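You operate a simulated robot arm through the tools that you are given. There is no shell and no other tool.

You are at the controls of a simulated two-armed robot. One attempt, no reset.

Task
Move the board from the table cradle and lock it in the bench cradle.
Fine: leave the blue and white turn buttons open; lock the green and yellow ones.

It is judged by the outcome, as a careful person would: the job done as asked, and still so three seconds after it is handed in. It fails if anything else is knocked over, pushed out of place, dropped, spilled or broken.

Robot
Two 7-joint arms with two-finger grippers on one trunk, on a base that moves. Base frame: it is fixed to the floor where the robot stands at the start and does not move with it; the origin is under the middle of the robot, x ahead of it, y to its left, z up; the surface under the hand at the start is at about z = 0.74. Lengths are in m, angles in degrees, forces in N, time in s.
The left shoulder is at the start at [0.06, 0.123, 0.945], the right one opposite. With the tool pointing down near the work surface each hand reaches from about 0.32 to 0.78 m from the robot's upright axis, wherever it stands, measured 20 degrees to its own side. Places, roughly: blue turn button [0.5, -0.2, 0.8]; green turn button [2.5, -0.4, 0.9]; top of the bench cradle [2.6, -0.2, 0.9]; white turn button [0.5, 0.1, 0.8]; yellow turn button [2.5, -0.1, 0.9]. Payload 1.47 kg a hand.
The TCP of each hand is the grasp point between the finger pads, 0.016 m short of the fingertips. In the tool frame z runs along the fingers and y along their closing line. The gripper opens to 0.087 m; its body begins 0.055 m behind the TCP.
Orientation is that of the tool frame in the base frame, as [roll, pitch, yaw] about the fixed x, y, z axes, in that order (R = Rz(yaw) Ry(pitch) Rx(roll)). With the fingers straight down and closing along the base's y, the tool's x points along the base's -x, its y along +y and its z along -z.

Tools
- The arms move only by the tool nudge_tool. It takes "left_steps", "right_steps" or both (then of equal length, played together; a hand with none holds still); each is a list of rows, each a list of 7 numbers: the gripper command, from -1 (shut) to 1 (fully open), values between in proportion, then the shift along the tool's x, y, z in cm, then the turn, a rotation vector about the tool's x, y, z in degrees. In form: [[fingers, dx, dy, dz, wx, wy, wz], ...]. A call has 1 to 20 rows; each row shifts and turns the commanded pose from where the row before left it, along the tool's axes as they then stand. A row lasts 0.2 s, in which the tool goes at most 0.05 m and 8.6 degrees; a call with a longer step from one row to the next is refused whole, and so is a gripper value outside its range. Where a pose cannot be reached the arm comes as near as it can. A force on the tool above 40 N (or 10 N above the force at the start of the call, whichever is more), or a blocked arm, ends the call early, and 0.2 s more pass. Each finger travels about 0.153 m/s and halts on what it meets, pressing with about 28 N; the grip force reading is that of the motor and also rises with nothing between the fingers. The clock runs only during rows and for 0.2 s after the last one: add rows that do not move to give the fingers time. It gives the time, the measured TCP pose, the force on the tool (base axes), the opening and the grip force at its end, in the units of the frame above (readings bear some noise), with the torque about the TCP (base axes, N m) and any sound that the robot's microphone picked up, and new pictures: "pictures" is both (left out), scene, wrist or none (wrist: the cameras of the hands that moved).
- Cameras (640 x 400 px; columns grow to the right, rows downward): "scene" is now at [0.0871, -0.0067, 1.5009]; the picture's right is [-0.09, -1.00, 0.00], its down [-0.75, 0.07, -0.65] and it looks along [0.65, -0.06, -0.76] (base axes); focal length 260 px, centre (320, 200). "left" rides on the left gripper at [0.073, -0.012, -0.09] in its tool frame; the picture's right is [0.16, 0.99, 0.00], its down [-0.72, 0.12, -0.68] and it looks along [-0.67, 0.11, 0.73] (tool axes); focal length 247 px, centre (320, 200). "right" rides on the right gripper at [0.073, 0.012, -0.09] in its tool frame; the picture's right is [-0.16, 0.99, 0.00], its down [-0.72, -0.12, -0.68] and it looks along [-0.67, -0.11, 0.73] (tool axes); focal length 247 px, centre (320, 200). There is no depth. A picture from a camera that has moved, and an enlarged one, comes with that camera's place and axes in the base frame and with its lens.
- lift_body(by): moves the trunk up (or, below 0, down) by that many m; the arms and the scene camera ride with it, the base frame stays. It gives what a move gives, with no picture.
- roll_base(legs): drives the robot by 1 to 6 legs, each [ahead, left, turn to the left] in m, m and degrees, along the robot's own axes; the way and the turn of a leg run together, so that a leg with both is an arc; at most 1.5 m and 180 degrees a leg. The arms and the cameras ride along, it lands a little off, and it stops where it bumps. It gives what a move gives, and a new picture of the scene camera.
- turn_head(pan, tilt): turns the head with the scene camera to pan (to the left, within 120 degrees either way) and tilt (down, from -29 to 69), counted from straight ahead of the robot. It gives what a move gives, and a new picture of the scene camera.
- inspect(camera, box): a new picture of the part [left, top, right, bottom] of that camera's present view, enlarged. No time passes.
- finish_job(): hands the job in; it is judged then, once.

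Nothing tells you exact positions but the pictures and the camera data. Unless the task says otherwise, let go and move clear before handing in.

The tools are called after "Request:" as a command line: name --argument value ..., lists and objects as JSON in quotes. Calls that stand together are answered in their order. nudge_tool: Moves the arms, as the interface text tells. Its arguments: {"type":"object","properties":{"left_steps":{"type":"array"},"right_steps":{"type":"array"},"pictures":{"type":"string","enum":["both","scene","wrist","none"]}},"required":[]} The other tools are called the same way: lift_body (by) moves the trunk up or down; roll_base (legs) drives the base; turn_head (pan, tilt) turns the head that bears the scene camera; inspect (camera, box) takes an enlarged picture of a part of a camera's view; finish_job () hands the job in.

At the start:

```text
t: 0.0
left_eef_pos: [0.5688, 0.172, 1.0998]
left_tcp_rot: [-179.9, 0.0, -180.0]
left_force: [0.2, -0.1, -0.3]
left_ft_torque: [-0.01, -0.01, -0.01]
left_finger_gap: 0.0869
left_grasp_force: 0.0
right_eef_pos: [0.4036, -0.2281, 1.1315]
right_tcp_rot: [179.9, 0.0, -179.9]
right_force: [0.2, 1.0, 0.0]
right_ft_torque: [0.02, -0.02, 0.02]
right_finger_gap: 0.0869
right_grasp_force: 0.0
trunk travel left (down, up): [-0.1, 0.13]
robot x, y, heading: [0.0014, 0.0013, -0.0]
head pan, tilt (commanded): [-5.4, 49.3]
```

scene: 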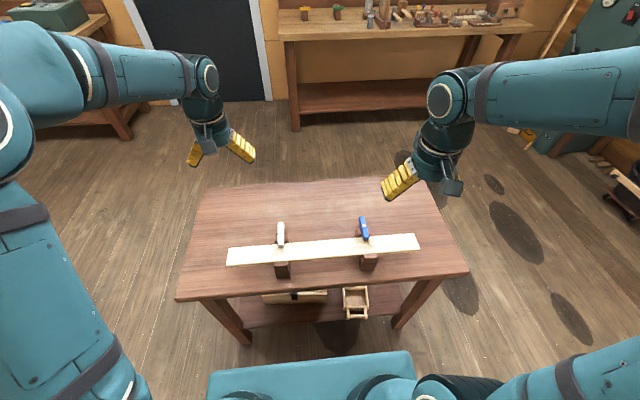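
right: 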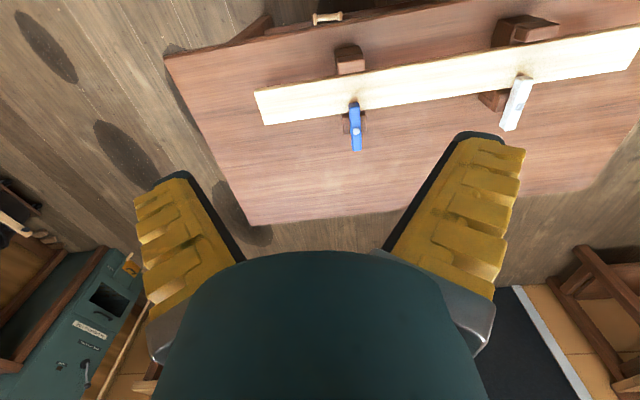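
left: 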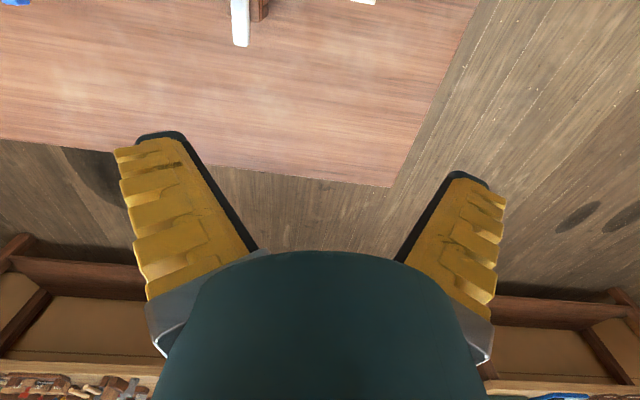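

I see a long pale board resting in a cradle on the near table, with a white and a blue turn button, and the bench with green and yellow ones further ahead. I'll look closer before moving.

Request:
inspect --camera "scene" --box '[210, 190, 450, 340]'

Request:
inspect --camera "scene" --box '[270, 0, 540, 60]'

Request:
inspect --camera "right" --box '[240, 0, 640, 200]'

```text
2.67 times, centred on (330, 265) of scene
camera zoom: at [0.0871, -0.0067, 1.5009], right [-0.09, -1.0, 0.0], down [-0.75, 0.07, -0.65], along [0.65, -0.06, -0.76], focal length 694 px, centre (293, 27)
```

zoom: 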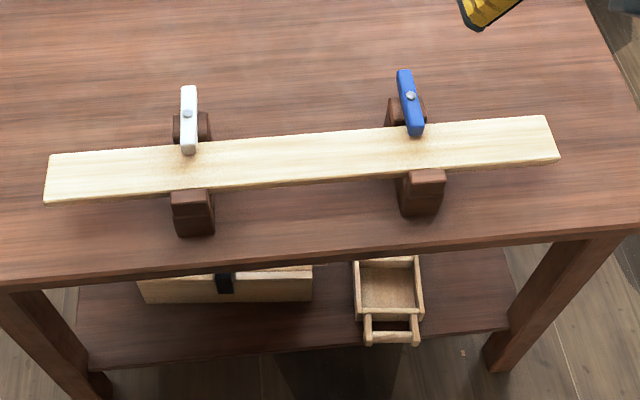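

```text
2.37 times, centred on (405, 30) of scene
camera zoom: at [0.0871, -0.0067, 1.5009], right [-0.09, -1.0, 0.0], down [-0.75, 0.07, -0.65], along [0.65, -0.06, -0.76], focal length 616 px, centre (118, 603)
```

zoom: 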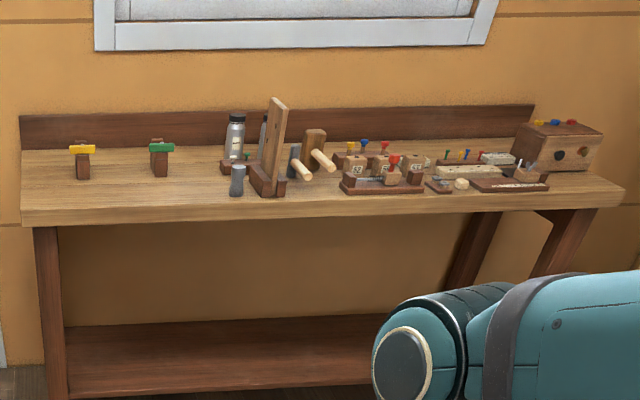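

```text
1.60 times, centred on (440, 100) of right
camera zoom: at [0.3311, -0.2173, 1.2207], right [0.16, 0.99, 0.0], down [0.72, -0.12, 0.68], along [0.67, -0.11, -0.73], focal length 395 px, centre (128, 360)
```

zoom: 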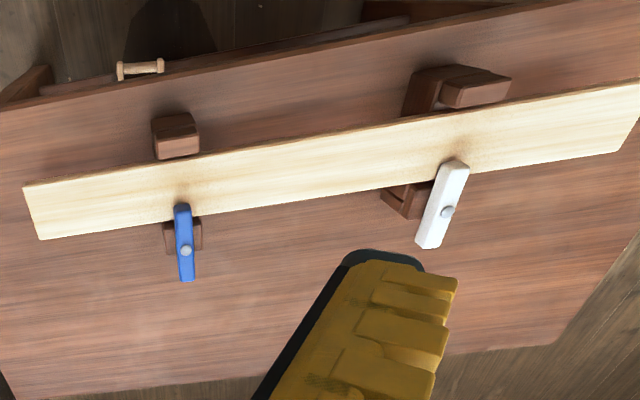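

The board lies across two posts at about x≈0.50, y from -0.36 to 0.24. The white and blue bars (pivots near (0.562, 0.076) and (0.5625, -0.197)) point across it, so it is locked. I'll bring both hands above their buttons to look closely.

Request:
nudge_tool --left_steps '[[1, 0.12, -1.6, 2.3, 0, 0, 0], [1, 0.12, -1.6, 2.3, 0, 0, 0], [1, 0.12, -1.6, 2.3, 0, 0, 0], [1, 0.12, -1.6, 2.3, 0, 0, 0], [1, 0.12, -1.6, 2.3, 0, 0, 0], [1, 0.12, -1.6, 2.3, 0, 0, 0]]' --right_steps '[[1, -2.65, 0.52, 2.8, 0, 0, 0], [1, -2.65, 0.52, 2.8, 0, 0, 0], [1, -2.65, 0.52, 2.8, 0, 0, 0], [1, -2.65, 0.52, 2.8, 0, 0, 0], [1, -2.65, 0.52, 2.8, 0, 0, 0], [1, -2.65, 0.52, 2.8, 0, 0, 0]]' --pictures "both"

```text
t: 1.4
left_eef_pos: [0.5625, 0.0754, 0.9622]
left_tcp_rot: [-180.0, 0.0, -180.0]
left_force: [0.6, 0.6, 0.3]
left_ft_torque: [0.0, 0.03, -0.05]
left_finger_gap: 0.0868
left_grasp_force: 0.1
right_eef_pos: [0.5648, -0.1987, 0.9613]
right_tcp_rot: [-180.0, 0.0, -180.0]
right_force: [0.2, -0.9, 0.1]
right_ft_torque: [0.02, 0.04, 0.0]
right_finger_gap: 0.0869
right_grasp_force: 0.0
trunk travel left (down, up): [-0.1, 0.13]
robot x, y, heading: [0.0001, 0.0032, -0.0]
head pan, tilt (commanded): [-5.4, 49.3]
camera scene: at [0.0886, -0.007, 1.5007], right [-0.09, -1.0, 0.0], down [-0.76, 0.07, -0.65], along [0.65, -0.06, -0.76], focal length 260 px, centre (320, 200)
camera right: at [0.491, -0.1861, 1.0522], right [0.16, 0.99, 0.0], down [0.72, -0.12, 0.68], along [0.67, -0.11, -0.73], focal length 247 px, centre (320, 200)
camera left: at [0.4902, 0.062, 1.0522], right [-0.16, 0.99, 0.0], down [0.72, 0.12, 0.68], along [0.67, 0.11, -0.73], focal length 247 px, centre (320, 200)
```

scene: 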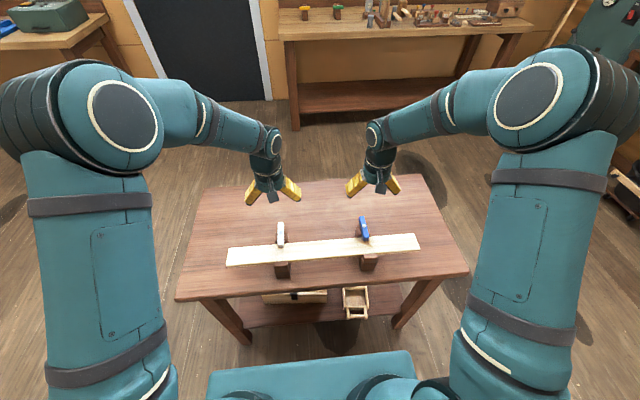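
right: 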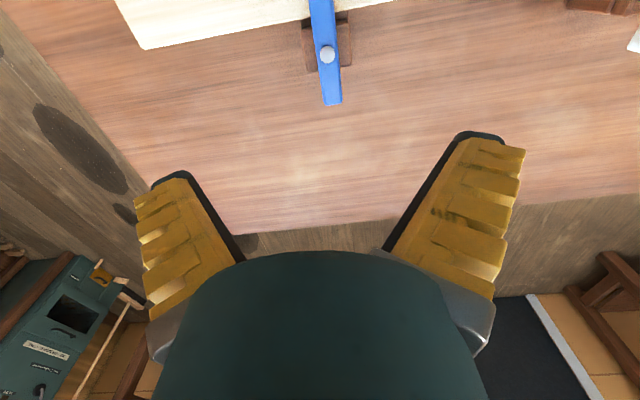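
left: 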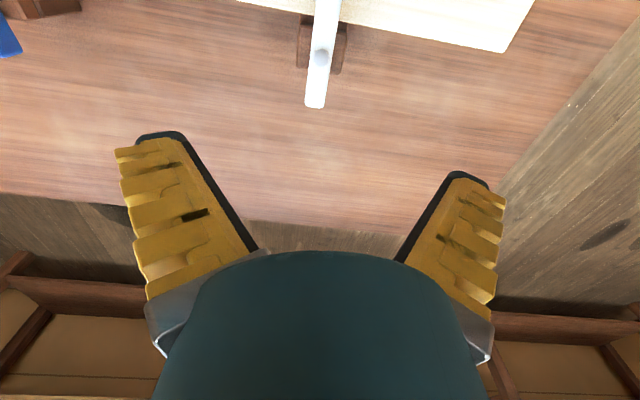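

Triangulating puts the button tops near z≈0.83 and x≈0.541, higher than I first assumed. I'll enlarge the wrist views to check the shape of the bars and posts.

Request:
inspect --camera "right" --box '[240, 0, 400, 100]'

Request:
inspect --camera "left" --box '[240, 0, 400, 120]'

Request:
inspect --camera "scene" --box '[260, 190, 400, 290]'

```text
4.00 times, centred on (320, 50) of right
camera zoom: at [0.491, -0.1861, 1.0522], right [0.16, 0.99, 0.0], down [0.72, -0.12, 0.68], along [0.67, -0.11, -0.73], focal length 988 px, centre (320, 800)
```

zoom: 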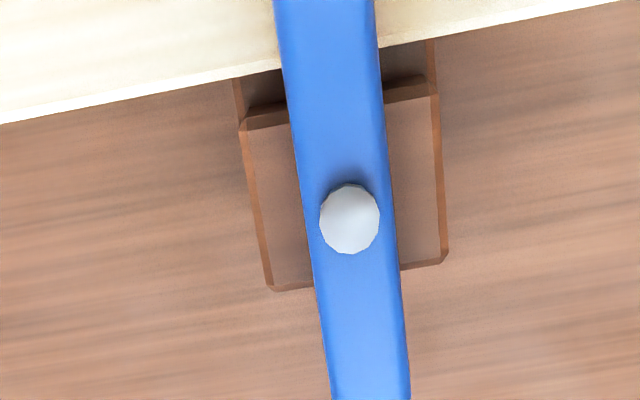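

```text
3.33 times, centred on (320, 60) of left
camera zoom: at [0.4902, 0.062, 1.0522], right [-0.16, 0.99, 0.0], down [0.72, 0.12, 0.68], along [0.67, 0.11, -0.73], focal length 823 px, centre (320, 667)
```

zoom: 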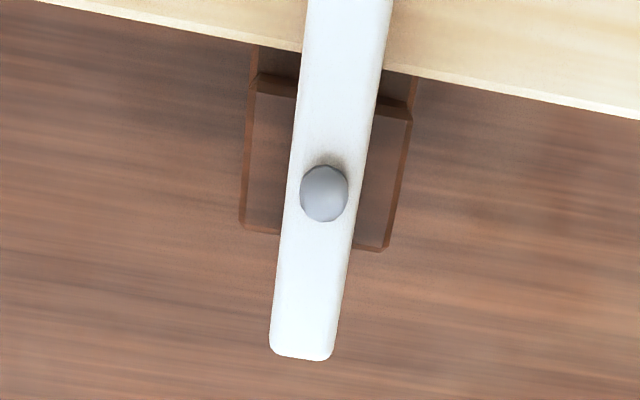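

```text
4.00 times, centred on (330, 240) of scene
camera zoom: at [0.0886, -0.007, 1.5007], right [-0.09, -1.0, 0.0], down [-0.76, 0.07, -0.65], along [0.65, -0.06, -0.76], focal length 1040 px, centre (280, 40)
```

zoom: 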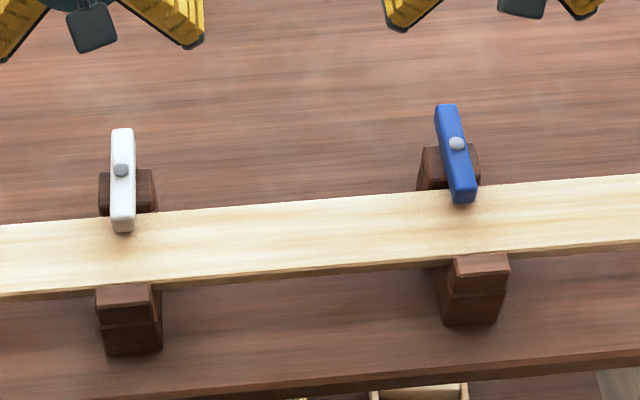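

The bars are about 84 mm long, 16 mm wide and 11 mm thick, pivoting on 40 mm wide posts. White pivot ≈(0.541, 0.0715), blue ≈(0.5405, -0.188). I'll bring both hands just above with partly closed fingers.

Request:
nudge_tool --left_steps '[[-0.1, 0.54, -0.1, 2.55, 0, 0, 0], [-0.1, 0.54, -0.1, 2.55, 0, 0, 0], [-0.1, 0.54, -0.1, 2.55, 0, 0, 0], [-0.1, 0.54, -0.1, 2.55, 0, 0, 0], [-0.1, 0, 0, 0, 0, 0, 0]]' --right_steps '[[-0.1, 0.61, 0.27, 2.53, 0, 0, 0], [-0.1, 0.61, 0.27, 2.53, 0, 0, 0], [-0.1, 0.61, 0.27, 2.53, 0, 0, 0], [-0.1, 0.61, 0.27, 2.53, 0, 0, 0], [-0.1, 0, 0, 0, 0, 0, 0]]' --pictures "both"

```text
t: 2.6
left_eef_pos: [0.5413, 0.0713, 0.8586]
left_tcp_rot: [179.9, 0.0, 179.9]
left_force: [0.0, 0.3, -0.5]
left_ft_torque: [-0.03, 0.0, 0.01]
left_finger_gap: 0.0449
left_grasp_force: 4.0
right_eef_pos: [0.5378, -0.1873, 0.8615]
right_tcp_rot: [179.9, -0.1, 179.9]
right_force: [0.6, 0.2, 0.5]
right_ft_torque: [-0.01, 0.01, 0.03]
right_finger_gap: 0.0448
right_grasp_force: 4.4
trunk travel left (down, up): [-0.1, 0.13]
robot x, y, heading: [0.0002, -0.0006, -0.0]
head pan, tilt (commanded): [-5.4, 49.3]
camera scene: at [0.0867, -0.0067, 1.501], right [-0.09, -1.0, 0.0], down [-0.75, 0.07, -0.65], along [0.65, -0.06, -0.76], focal length 260 px, centre (320, 200)
camera right: at [0.4648, -0.1757, 0.9515], right [0.16, 0.99, 0.0], down [0.72, -0.12, 0.68], along [0.67, -0.11, -0.73], focal length 247 px, centre (320, 200)
camera left: at [0.4682, 0.0596, 0.9497], right [-0.16, 0.99, 0.0], down [0.72, 0.12, 0.68], along [0.67, 0.11, -0.73], focal length 247 px, centre (320, 200)
```

scene: 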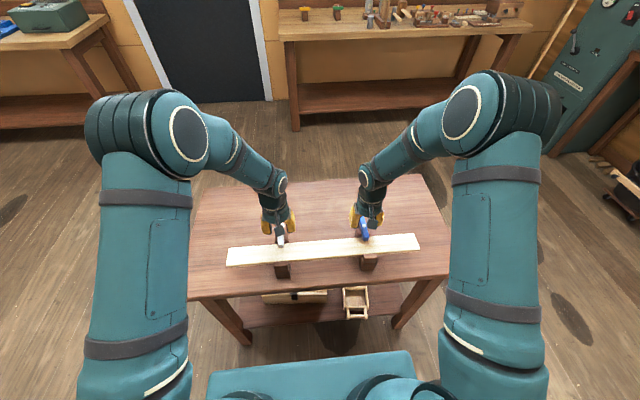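
right: 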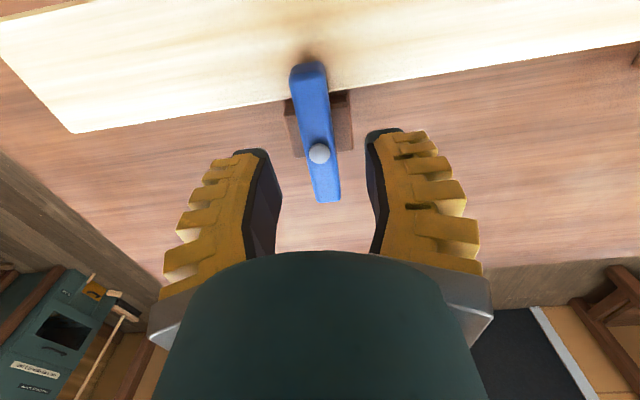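
left: 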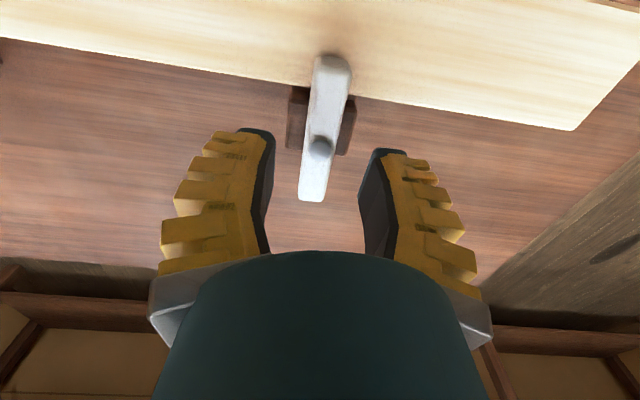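

The wrist views now put the screw heads near z≈0.827 and x≈0.542. I'll trim the alignment, narrow the fingers so they just straddle the bars, and go down slowly while watching the force.

Request:
nudge_tool --left_steps '[[-0.45, -0.1, -0.05, 0, 0, 0, 0], [-0.45, 0, 0, 0, 0, 0, 0], [-0.45, 0, 0, 0.9, 0, 0, 0], [-0.45, 0, 0, 0.9, 0, 0, 0], [-0.45, 0, 0, 0.6, 0, 0, 0]]' --right_steps '[[-0.45, -0.4, -0.2, 0, 0, 0, 0], [-0.45, 0, 0, 0, 0, 0, 0], [-0.45, 0, 0, 0.9, 0, 0, 0], [-0.45, 0, 0, 0.9, 0, 0, 0], [-0.45, 0, 0, 0.8, 0, 0, 0]]' --pictures "wrist"

```text
t: 3.8
left_eef_pos: [0.542, 0.0734, 0.8366]
left_tcp_rot: [180.0, 0.0, 180.0]
left_force: [-0.5, -0.2, -0.4]
left_ft_torque: [0.01, -0.02, 0.01]
left_finger_gap: 0.0301
left_grasp_force: 4.9
right_eef_pos: [0.5426, -0.189, 0.8348]
right_tcp_rot: [-180.0, 0.0, 180.0]
right_force: [0.8, -0.1, -0.4]
right_ft_torque: [0.02, 0.03, -0.01]
right_finger_gap: 0.0301
right_grasp_force: 4.7
trunk travel left (down, up): [-0.1, 0.13]
robot x, y, heading: [-0.0021, 0.0004, -0.1]
head pan, tilt (commanded): [-5.4, 49.3]
camera right: at [0.4695, -0.1774, 0.9253], right [0.16, 0.99, 0.0], down [0.72, -0.12, 0.68], along [0.67, -0.11, -0.73], focal length 247 px, centre (320, 200)
camera left: at [0.4694, 0.0598, 0.927], right [-0.16, 0.99, 0.0], down [0.72, 0.12, 0.68], along [0.67, 0.11, -0.73], focal length 247 px, centre (320, 200)
```

right: 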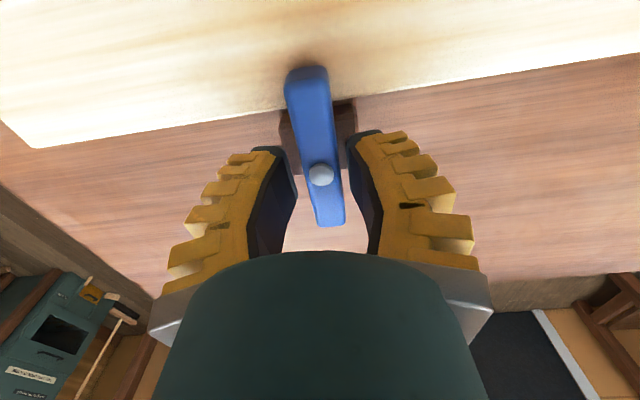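
left: 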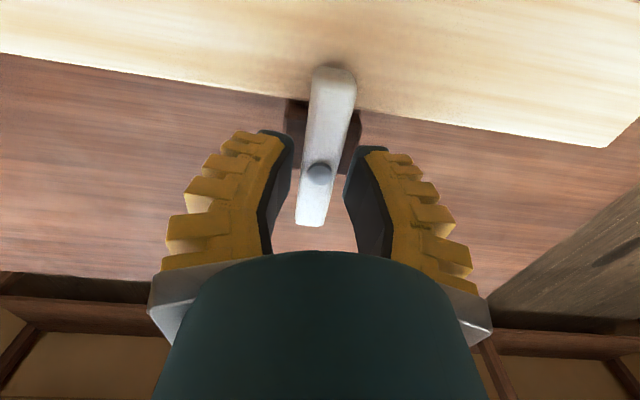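

Alignment looks good and the bars sit centred between the fingers. I'll go a few millimetres lower and check for contact.

Request:
nudge_tool --left_steps '[[-0.45, 0, -0.1, 0.3, 0, 0, 0], [-0.45, 0, 0, 0.2, 0, 0, 0], [-0.45, 0, 0, 0, 0, 0, 0]]' --right_steps '[[-0.45, 0, 0, 0.3, 0, 0, 0], [-0.45, 0, 0, 0.1, 0, 0, 0], [-0.45, 0, 0, 0, 0, 0, 0]]' --pictures "wrist"

```text
t: 4.6
left_eef_pos: [0.5416, 0.0705, 0.8323]
left_tcp_rot: [179.9, 0.0, 180.0]
left_force: [1.2, 0.4, -0.2]
left_ft_torque: [-0.01, 0.01, 0.02]
left_finger_gap: 0.03
left_grasp_force: 4.7
right_eef_pos: [0.542, -0.1887, 0.8324]
right_tcp_rot: [179.9, 0.0, 180.0]
right_force: [-0.6, -0.2, -0.6]
right_ft_torque: [-0.02, 0.01, -0.03]
right_finger_gap: 0.03
right_grasp_force: 5.4
trunk travel left (down, up): [-0.1, 0.13]
robot x, y, heading: [0.0009, -0.0016, -0.1]
head pan, tilt (commanded): [-5.4, 49.3]
camera right: at [0.4695, -0.1772, 0.9222], right [0.16, 0.99, 0.0], down [0.72, -0.12, 0.68], along [0.67, -0.11, -0.73], focal length 247 px, centre (320, 200)
camera left: at [0.4693, 0.0578, 0.922], right [-0.16, 0.99, 0.0], down [0.72, 0.12, 0.68], along [0.67, 0.11, -0.73], focal length 247 px, centre (320, 200)
```

right: 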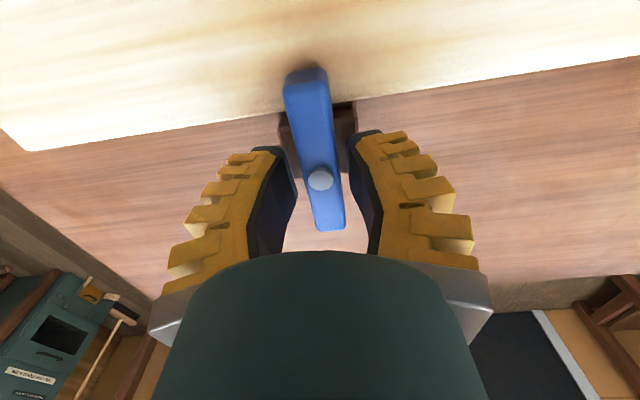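
left: 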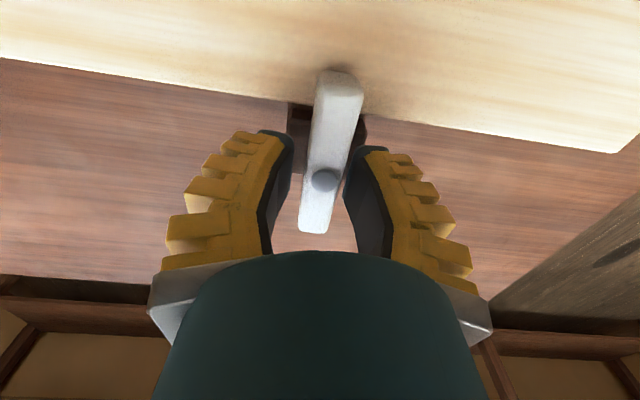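

No contact yet and both bars are straddled. I'll nudge the left hand 2 mm and close both hands on the bars.

Request:
nudge_tool --left_steps '[[-0.45, 0, 0.2, 0.1, 0, 0, 0], [-1, 0, 0, 0, 0, 0, 0], [-1, 0, 0, 0, 0, 0, 0], [-1, 0, 0, 0, 0, 0, 0]]' --right_steps '[[-0.45, 0, 0, 0.1, 0, 0, 0], [-1, 0, 0, 0, 0, 0, 0], [-1, 0, 0, 0, 0, 0, 0], [-1, 0, 0, 0, 0, 0, 0]]' --pictures "wrist"

```text
t: 5.6
left_eef_pos: [0.542, 0.0719, 0.8317]
left_tcp_rot: [-179.9, 0.2, -180.0]
left_force: [2.4, -4.8, 12.7]
left_ft_torque: [-0.04, 0.23, 0.05]
left_finger_gap: 0.0124
left_grasp_force: 29.8
right_eef_pos: [0.5436, -0.1893, 0.8316]
right_tcp_rot: [-180.0, 0.2, -180.0]
right_force: [2.3, 4.1, 11.6]
right_ft_torque: [0.04, 0.24, -0.03]
right_finger_gap: 0.0123
right_grasp_force: 29.7
trunk travel left (down, up): [-0.1, 0.13]
robot x, y, heading: [-0.0016, -0.0008, 0.1]
head pan, tilt (commanded): [-5.4, 49.3]
camera right: at [0.4689, -0.1766, 0.9221], right [0.16, 0.99, 0.0], down [0.72, -0.12, 0.68], along [0.67, -0.11, -0.73], focal length 247 px, centre (320, 200)
camera left: at [0.4692, 0.0596, 0.9224], right [-0.16, 0.99, 0.0], down [0.72, 0.12, 0.68], along [0.67, 0.11, -0.73], focal length 247 px, centre (320, 200)
```

right: 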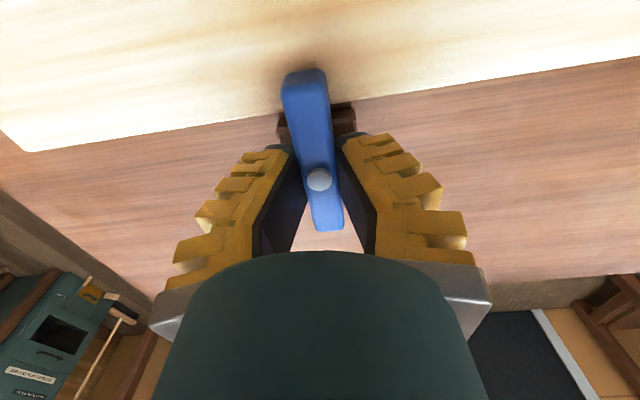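
left: 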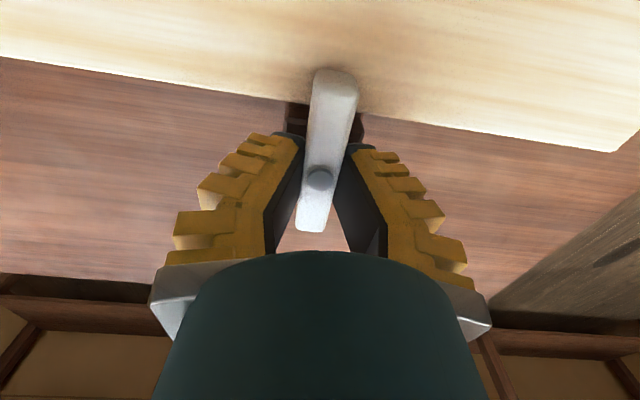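

Both hands hold their bars, with slight upward force on the tips. I'll lift 1 mm and turn about 24° to see whether the bars follow.

Request:
nudge_tool --left_steps '[[-1, 0, 0, -0.1, 0, 0, 0], [-1, 0, 0, 0, 0, 0, 8], [-1, 0, 0, 0, 0, 0, 8], [-1, 0, 0, 0, 0, 0, 8]]' --right_steps '[[-1, 0, 0, -0.1, 0, 0, 0], [-1, 0, 0, 0, 0, 0, -8], [-1, 0, 0, 0, 0, 0, -8], [-1, 0, 0, 0, 0, 0, -8]]' --pictures "both"

```text
t: 6.6
left_eef_pos: [0.5416, 0.0714, 0.8329]
left_tcp_rot: [-180.0, 0.2, 155.8]
left_force: [5.1, -14.2, 10.7]
left_ft_torque: [-0.32, -0.37, 0.03]
left_finger_gap: 0.0121
left_grasp_force: 29.9
right_eef_pos: [0.5438, -0.188, 0.8321]
right_tcp_rot: [179.9, 0.1, -156.0]
right_force: [3.0, 13.3, 5.4]
right_ft_torque: [0.08, -0.05, -1.3]
right_finger_gap: 0.0217
right_grasp_force: 30.1
trunk travel left (down, up): [-0.1, 0.13]
robot x, y, heading: [-0.0014, -0.0009, 0.4]
head pan, tilt (commanded): [-5.4, 49.3]
camera scene: at [0.0867, -0.0068, 1.5009], right [-0.09, -1.0, 0.0], down [-0.75, 0.07, -0.65], along [0.65, -0.06, -0.76], focal length 260 px, centre (320, 200)
camera right: at [0.4711, -0.2074, 0.9219], right [-0.26, 0.97, 0.0], down [0.71, 0.19, 0.68], along [0.66, 0.18, -0.73], focal length 247 px, centre (320, 200)
camera left: at [0.4708, 0.0897, 0.9225], right [0.26, 0.97, 0.0], down [0.71, -0.19, 0.68], along [0.66, -0.18, -0.73], focal length 247 px, centre (320, 200)
```

scene: 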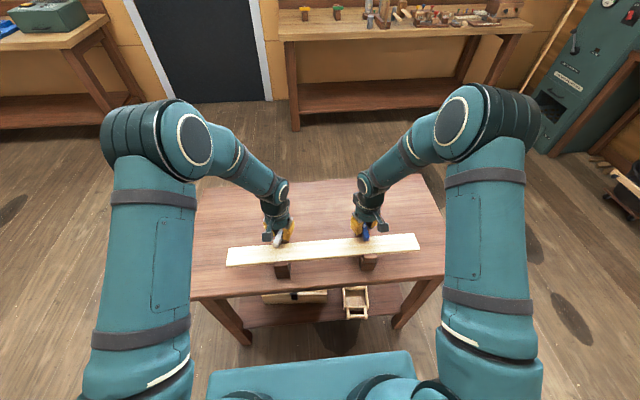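
right: 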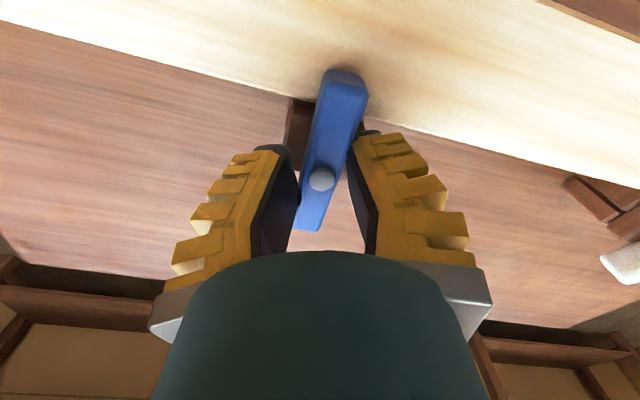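
left: 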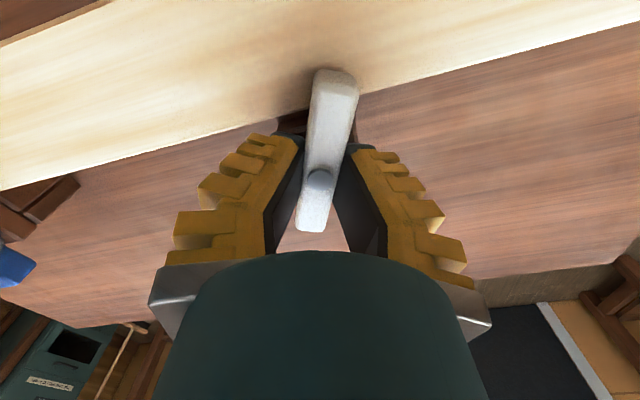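

The white bar turned with the left hand. The blue one hit a stop in that direction (torque -1.3), so it must turn the other way. I'll bring the right hand back and continue the left.

Request:
nudge_tool --left_steps '[[-1, 0, 0, 0, 0, 0, 8], [-1, 0, 0, 0, 0, 0, 8], [-1, 0, 0, 0, 0, 0, 8], [-1, 0, 0, 0, 0, 0, 8]]' --right_steps '[[-1, 0, 0, 0, 0, 0, 8], [-1, 0, 0, 0, 0, 0, 8], [-1, 0, 0, 0, 0, 0, 8], [-1, 0, 0, 0, 0, 0, 8]]' --pictures "both"

```text
t: 7.6
left_eef_pos: [0.5399, 0.0718, 0.8312]
left_tcp_rot: [-179.9, 0.1, 123.8]
left_force: [-1.5, -21.1, 6.2]
left_ft_torque: [-0.25, 0.03, 0.04]
left_finger_gap: 0.0106
left_grasp_force: 29.9
right_eef_pos: [0.5411, -0.1888, 0.8322]
right_tcp_rot: [-180.0, -0.1, 171.9]
right_force: [-10.3, 17.9, -1.6]
right_ft_torque: [0.18, 0.53, -0.01]
right_finger_gap: 0.0078
right_grasp_force: 30.2
trunk travel left (down, up): [-0.1, 0.13]
robot x, y, heading: [0.0005, 0.0006, -0.3]
head pan, tilt (commanded): [-5.4, 49.3]
camera scene: at [0.0855, -0.0071, 1.5009], right [-0.09, -1.0, 0.0], down [-0.75, 0.07, -0.65], along [0.65, -0.06, -0.76], focal length 260 px, centre (320, 200)
camera right: at [0.4699, -0.1669, 0.9216], right [0.3, 0.96, 0.0], down [0.7, -0.22, 0.68], along [0.65, -0.2, -0.73], focal length 247 px, centre (320, 200)
camera left: at [0.4903, 0.1253, 0.9222], right [0.73, 0.68, 0.0], down [0.5, -0.54, 0.68], along [0.46, -0.5, -0.73], focal length 247 px, centre (320, 200)
```

scene: 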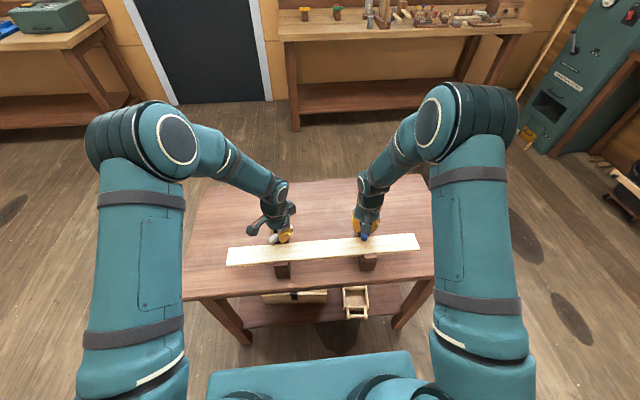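
right: 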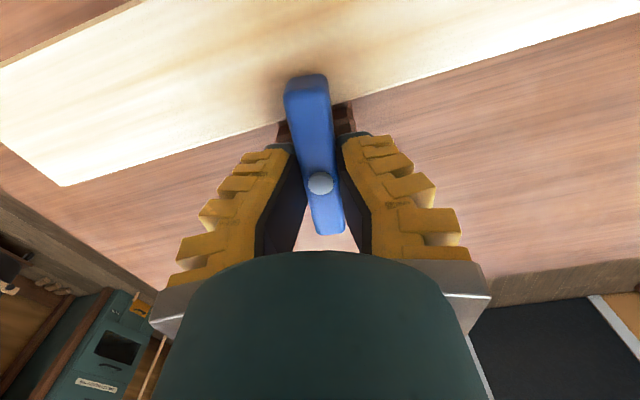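
left: 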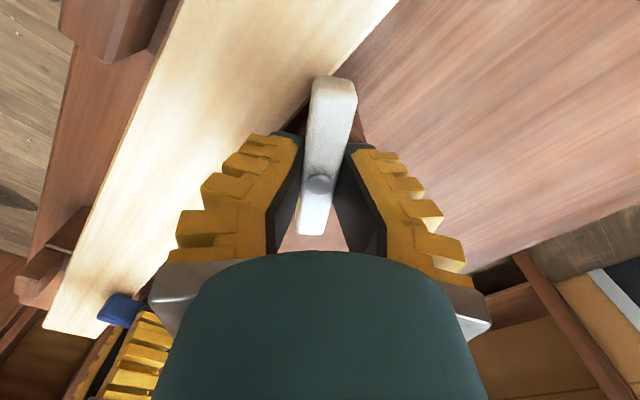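

Both bars are following now. There is some side force, so I'll shift each hand a millimetre or two toward its pivot while turning further.

Request:
nudge_tool --left_steps '[[-1, -0.16, -0.11, 0, 0, 0, 8], [-1, 0, 0, 0, 0, 0, 8], [-1, 0, 0, 0, 0, 0, 8], [-1, 0, 0, 0, 0, 0, 8]]' --right_steps '[[-1, 0.12, 0.13, 0, 0, 0, 8], [-1, 0, 0, 0, 0, 0, 8], [-1, 0, 0, 0, 0, 0, 8], [-1, 0, 0, 0, 0, 0, 8]]' --pictures "both"

```text
t: 8.6
left_eef_pos: [0.5411, 0.0718, 0.8319]
left_tcp_rot: [-179.9, -0.2, 92.0]
left_force: [-12.8, 1.7, 7.1]
left_ft_torque: [-0.03, 0.15, 0.01]
left_finger_gap: 0.0102
left_grasp_force: 29.8
right_eef_pos: [0.5401, -0.1899, 0.8326]
right_tcp_rot: [-179.9, 0.0, 139.8]
right_force: [-6.5, 0.7, -9.4]
right_ft_torque: [0.05, 0.18, 0.05]
right_finger_gap: 0.0061
right_grasp_force: 29.9
trunk travel left (down, up): [-0.1, 0.13]
robot x, y, heading: [0.0016, 0.0002, -0.2]
head pan, tilt (commanded): [-5.4, 49.3]
camera scene: at [0.0852, -0.0069, 1.501], right [-0.09, -1.0, 0.0], down [-0.75, 0.07, -0.65], along [0.65, -0.06, -0.76], focal length 260 px, centre (320, 200)
camera right: at [0.4919, -0.1326, 0.9222], right [0.76, 0.65, 0.0], down [0.48, -0.56, 0.68], along [0.44, -0.52, -0.73], focal length 247 px, centre (320, 200)
camera left: at [0.5265, 0.1433, 0.9223], right [0.98, 0.19, 0.0], down [0.14, -0.72, 0.68], along [0.13, -0.67, -0.74], focal length 247 px, centre (320, 200)
```

scene: 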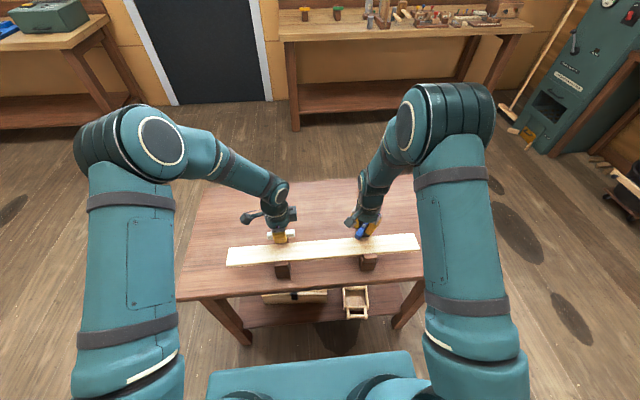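
right: 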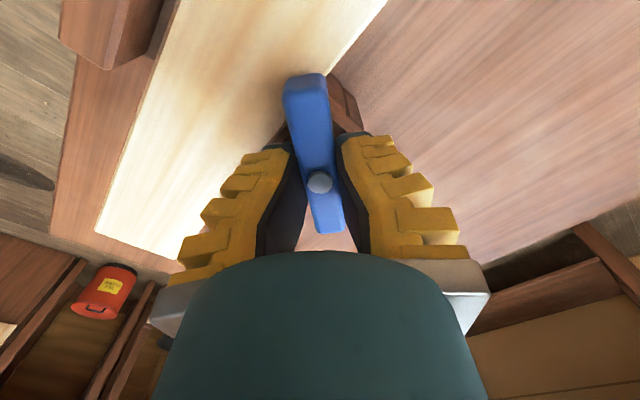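
left: 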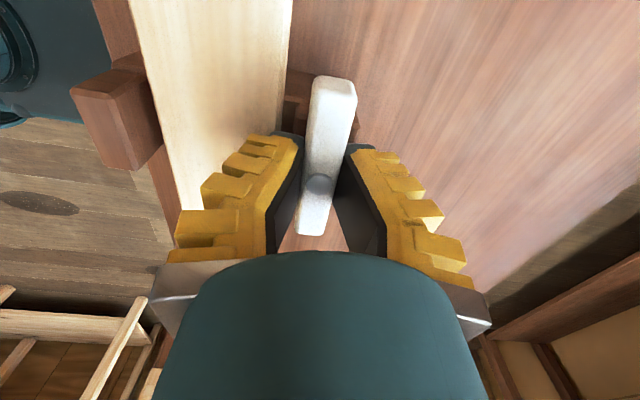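

White is at about 88°, nearly fully open. I'll finish it with 2° more and turn blue the remaining 50°.

Request:
nudge_tool --left_steps '[[-1, 0, 0, 0, 0, 0, 2], [-1, 0, 0, 0, 0, 0, 0], [-1, 0, 0, 0, 0, 0, 0], [-1, 0, 0, 0, 0, 0, 0], [-1, 0, 0, 0, 0, 0, 0], [-1, 0, 0, 0, 0, 0, 0]]' --right_steps '[[-1, 0, 0, 0, 0, 0, 8.3], [-1, 0, 0, 0, 0, 0, 8.3], [-1, 0, 0, 0, 0, 0, 8.3], [-1, 0, 0, 0, 0, 0, 8.3], [-1, 0, 0, 0, 0, 0, 8.3], [-1, 0, 0, 0, 0, 0, 8.3]]' --pictures "both"

```text
t: 10.0
left_eef_pos: [0.5401, 0.0719, 0.831]
left_tcp_rot: [-179.9, -0.1, 90.1]
left_force: [-13.5, 19.0, 5.3]
left_ft_torque: [0.18, 0.13, -0.04]
left_finger_gap: 0.0089
left_grasp_force: 29.8
right_eef_pos: [0.5394, -0.1895, 0.8318]
right_tcp_rot: [180.0, 0.1, 90.1]
right_force: [-13.0, -15.8, -3.5]
right_ft_torque: [-0.18, 0.16, 0.04]
right_finger_gap: 0.0063
right_grasp_force: 30.1
trunk travel left (down, up): [-0.1, 0.13]
robot x, y, heading: [-0.0007, -0.0008, -0.2]
head pan, tilt (commanded): [-5.4, 49.3]
camera scene: at [0.0845, -0.0064, 1.5011], right [-0.09, -1.0, 0.0], down [-0.75, 0.07, -0.65], along [0.65, -0.06, -0.76], focal length 260 px, centre (320, 200)
camera right: at [0.5514, -0.1158, 0.9224], right [0.99, -0.16, 0.0], down [-0.12, -0.72, 0.68], along [-0.11, -0.67, -0.73], focal length 247 px, centre (320, 200)
camera left: at [0.5287, 0.1437, 0.9225], right [0.99, 0.16, 0.0], down [0.12, -0.72, 0.68], along [0.11, -0.67, -0.73], focal length 247 px, centre (320, 200)
```

scene: 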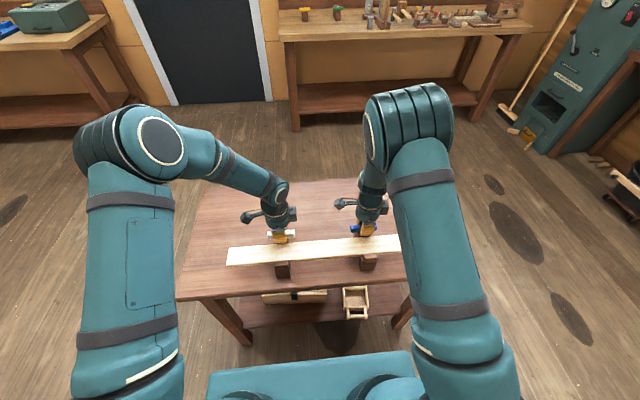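
right: 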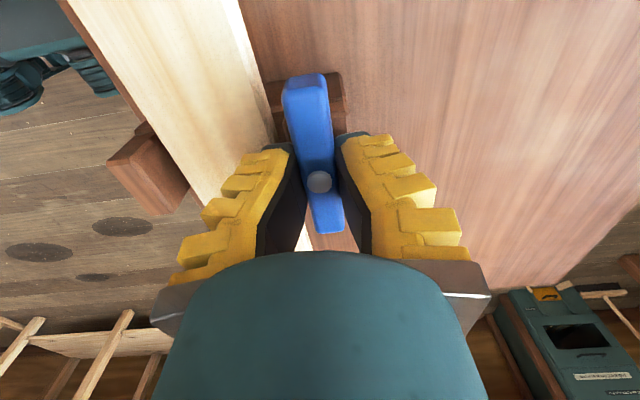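
left: 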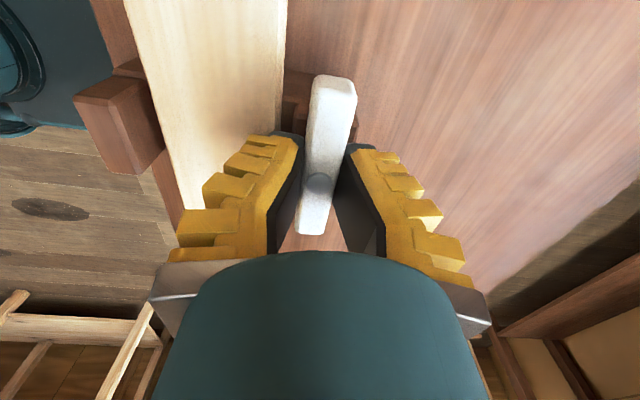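

Both bars are now parallel to the board (open). I'll release gently and rise clear of the buttons.

Request:
nudge_tool --left_steps '[[-0.5, 0, 0, 0, 0, 0, 0], [-0.5, 0, 0, 0, 0, 0, 0], [-0.5, 0, 0, -1.0, 0, 0, 0], [-0.5, 0, 0, -3, 0, 0, 0], [-0.5, 0, 0, -3, 0, 0, 0]]' --right_steps '[[-0.5, 0, 0, 0, 0, 0, 0], [-0.5, 0, 0, 0, 0, 0, 0], [-0.5, 0, 0, -1.0, 0, 0, 0], [-0.5, 0, 0, -3, 0, 0, 0], [-0.5, 0, 0, -3, 0, 0, 0]]' --pictures "both"

```text
t: 11.2
left_eef_pos: [0.5395, 0.0717, 0.9028]
left_tcp_rot: [179.9, -0.1, 89.9]
left_force: [-0.3, 0.2, -0.1]
left_ft_torque: [0.0, -0.01, 0.02]
left_finger_gap: 0.028
left_grasp_force: 4.1
right_eef_pos: [0.5408, -0.1861, 0.9025]
right_tcp_rot: [-180.0, 0.0, 90.2]
right_force: [0.1, -0.4, -0.1]
right_ft_torque: [-0.01, -0.02, 0.01]
right_finger_gap: 0.0282
right_grasp_force: 4.3
trunk travel left (down, up): [-0.1, 0.13]
robot x, y, heading: [0.0009, 0.0002, 0.2]
head pan, tilt (commanded): [-5.4, 49.3]
camera scene: at [0.086, -0.0065, 1.501], right [-0.09, -1.0, 0.0], down [-0.75, 0.07, -0.65], along [0.65, -0.06, -0.76], focal length 260 px, centre (320, 200)
camera right: at [0.5518, -0.114, 0.993], right [0.99, -0.16, 0.0], down [-0.11, -0.72, 0.68], along [-0.11, -0.67, -0.73], focal length 247 px, centre (320, 200)
camera left: at [0.5277, 0.1425, 0.9927], right [0.99, 0.16, 0.0], down [0.11, -0.72, 0.68], along [0.11, -0.67, -0.73], focal length 247 px, centre (320, 200)
```

scene: 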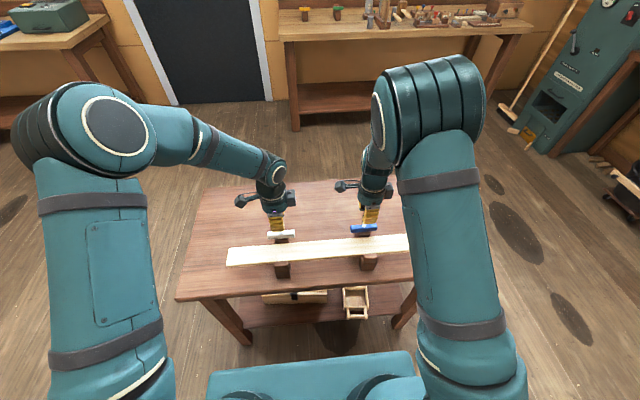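
right: 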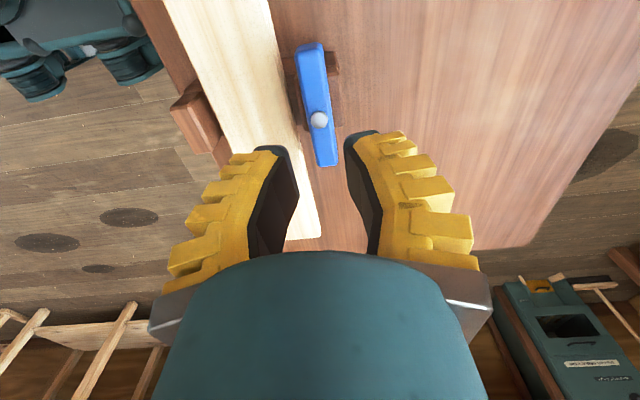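
left: 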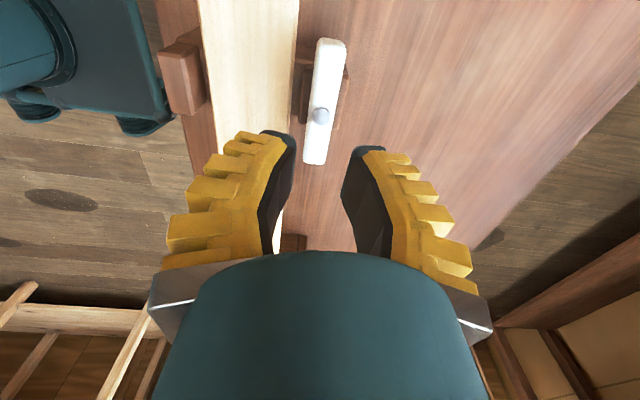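

Both buttons are open and the hands are clear. Before grasping, I'll measure the board's edges more exactly from the wrist views.

Request:
inspect --camera "left" --box '[160, 0, 400, 150]'

Request:
inspect --camera "right" --box '[140, 0, 380, 150]'

Request:
inspect --camera "scene" --box '[210, 190, 430, 320]'

```text
2.67 times, centred on (280, 75) of left
camera zoom: at [0.5277, 0.1425, 0.9927], right [0.99, 0.16, 0.0], down [0.11, -0.72, 0.68], along [0.11, -0.67, -0.73], focal length 659 px, centre (427, 533)
```

zoom: 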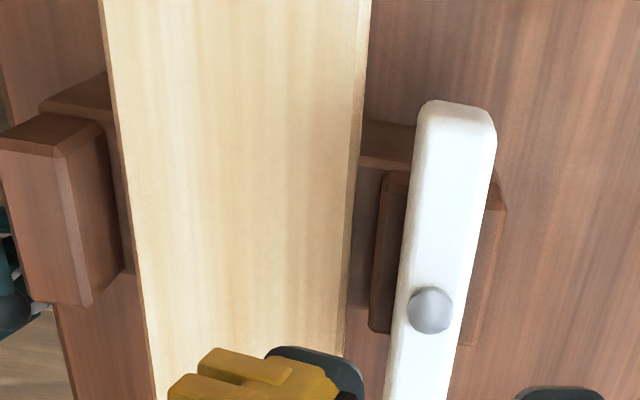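

```text
2.67 times, centred on (260, 75) of right
camera zoom: at [0.5518, -0.114, 0.993], right [0.99, -0.16, 0.0], down [-0.11, -0.72, 0.68], along [-0.11, -0.67, -0.73], focal length 659 px, centre (480, 533)
```

zoom: 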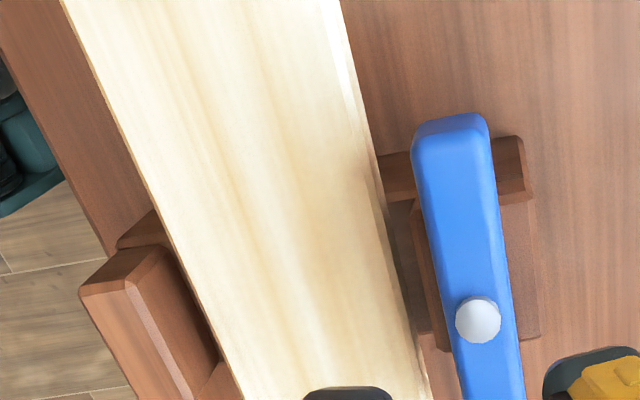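

```text
2.91 times, centred on (320, 255) of scene
camera zoom: at [0.086, -0.0065, 1.501], right [-0.09, -1.0, 0.0], down [-0.75, 0.07, -0.65], along [0.65, -0.06, -0.76], focal length 757 px, centre (320, 40)
```

zoom: 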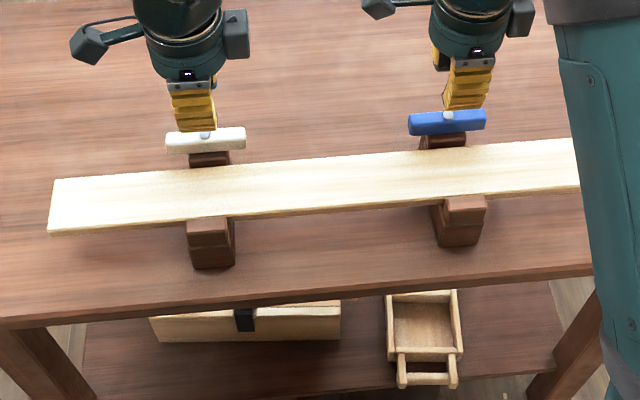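

The board spans x≈0.459–0.517 with its top near z≈0.80 and its centre near (0.489, -0.06). I'll move the right hand up and away first, turning it back, so the left hand can take the board at its middle.

Request:
nudge_tool --right_steps '[[-0.5, -1, -0.5, -4, 0, 0, 0], [-0.5, -2.5, -1.5, -3, 0, 0, 0], [-0.5, -3, -1.5, -3, 0, 0, 0], [-0.5, -3, -1.5, -3, 0, 0, 0], [-0.5, -3, -1.5, -3, 0, 0, 0], [-0.5, -3, -1.5, -3, 0, 0, 0], [-0.5, -3, -1.5, -2, 0, 0, 0], [-0.5, 0, 0, 0, 0, 0, -8.2], [-0.5, 0, 0, 0, 0, 0, -8.2], [-0.5, 0, 0, 0, 0, 0, -8.2], [-0.5, 0, 0, 0, 0, 0, -8.2], [-0.5, 0, 0, 0, 0, 0, -8.2], [-0.5, 0, 0, 0, 0, 0, -8.2], [-0.5, 0, 0, 0, 0, 0, -8.2], [-0.5, 0, 0, 0, 0, 0, -8.2], [-0.5, 0, 0, 0, 0, 0, -8.2], [-0.5, 0, 0, 0, 0, 0, -8.2], [-0.5, 0, 0, 0, 0, 0, -8.2]]' --pictures "both"

```text
t: 15.0
left_eef_pos: [0.5402, 0.0707, 0.9023]
left_tcp_rot: [180.0, 0.0, 90.0]
left_force: [0.2, -0.7, -0.3]
left_ft_torque: [0.01, 0.0, 0.02]
left_finger_gap: 0.0282
left_grasp_force: 4.7
right_eef_pos: [0.4469, -0.3728, 1.1113]
right_tcp_rot: [-180.0, 0.0, -179.5]
right_force: [-0.1, 0.5, 0.1]
right_ft_torque: [0.0, 0.0, 0.0]
right_finger_gap: 0.0283
right_grasp_force: 4.6
trunk travel left (down, up): [-0.1, 0.13]
robot x, y, heading: [0.0019, 0.004, -0.1]
head pan, tilt (commanded): [-5.4, 49.3]
camera scene: at [0.0871, -0.0067, 1.5009], right [-0.09, -1.0, 0.0], down [-0.75, 0.07, -0.65], along [0.65, -0.06, -0.76], focal length 260 px, centre (320, 200)
camera right: at [0.3742, -0.3618, 1.201], right [0.15, 0.99, 0.0], down [0.72, -0.11, 0.68], along [0.67, -0.1, -0.73], focal length 247 px, centre (320, 200)
```

scene: 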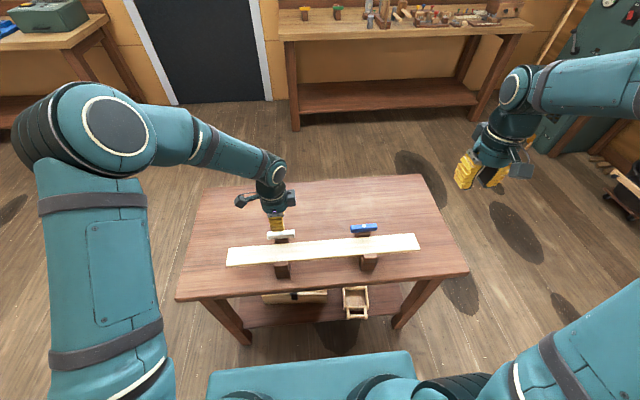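
right: 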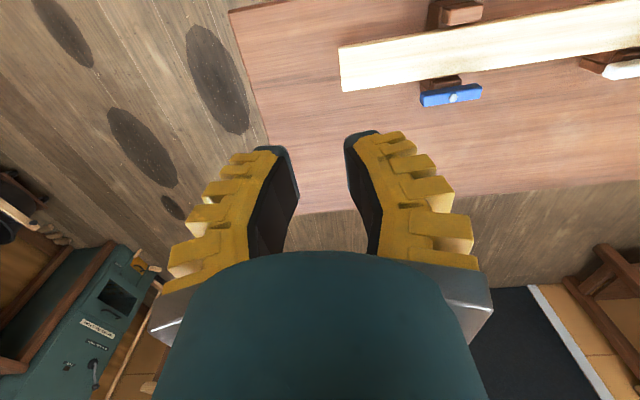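

The right hand is clear. Now I'll take the left hand over the middle of the board with the fingers fully open.

Request:
nudge_tool --left_steps '[[1, -3.24, -1.28, 0.4, 0, 0, 0], [1, -3.24, -1.28, 0.4, 0, 0, 0], [1, -3.24, -1.28, 0.4, 0, 0, 0], [1, -3.24, -1.28, 0.4, 0, 0, 0], [1, 0, 0, 0, 0, 0, 0]]' --pictures "both"

```text
t: 16.2
left_eef_pos: [0.492, -0.0567, 0.8845]
left_tcp_rot: [-180.0, 0.0, 90.2]
left_force: [-0.9, 0.3, -0.1]
left_ft_torque: [-0.03, -0.01, -0.03]
left_finger_gap: 0.0871
left_grasp_force: 0.0
right_eef_pos: [0.4475, -0.3727, 1.1117]
right_tcp_rot: [-179.9, 0.0, -179.6]
right_force: [0.8, -0.8, 0.7]
right_ft_torque: [0.01, 0.03, 0.01]
right_finger_gap: 0.0279
right_grasp_force: 4.8
trunk travel left (down, up): [-0.1, 0.13]
robot x, y, heading: [-0.0027, 0.0006, -0.1]
head pan, tilt (commanded): [-5.4, 49.3]
camera scene: at [0.0872, -0.0061, 1.5009], right [-0.09, -1.0, 0.0], down [-0.75, 0.07, -0.65], along [0.65, -0.06, -0.76], focal length 260 px, centre (320, 200)
camera left: at [0.4803, 0.0142, 0.9751], right [0.99, 0.16, 0.0], down [0.12, -0.72, 0.68], along [0.11, -0.67, -0.73], focal length 247 px, centre (320, 200)
```

scene: 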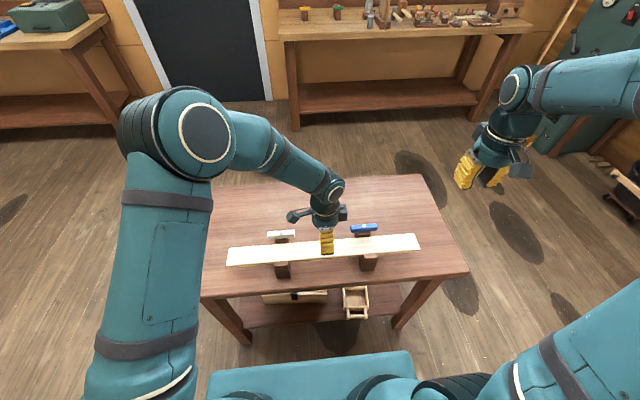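
left: 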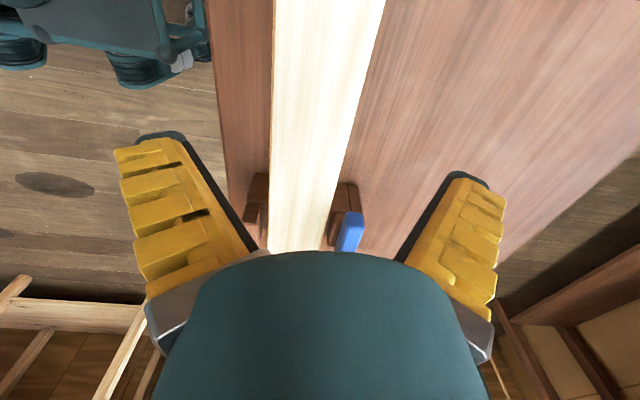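

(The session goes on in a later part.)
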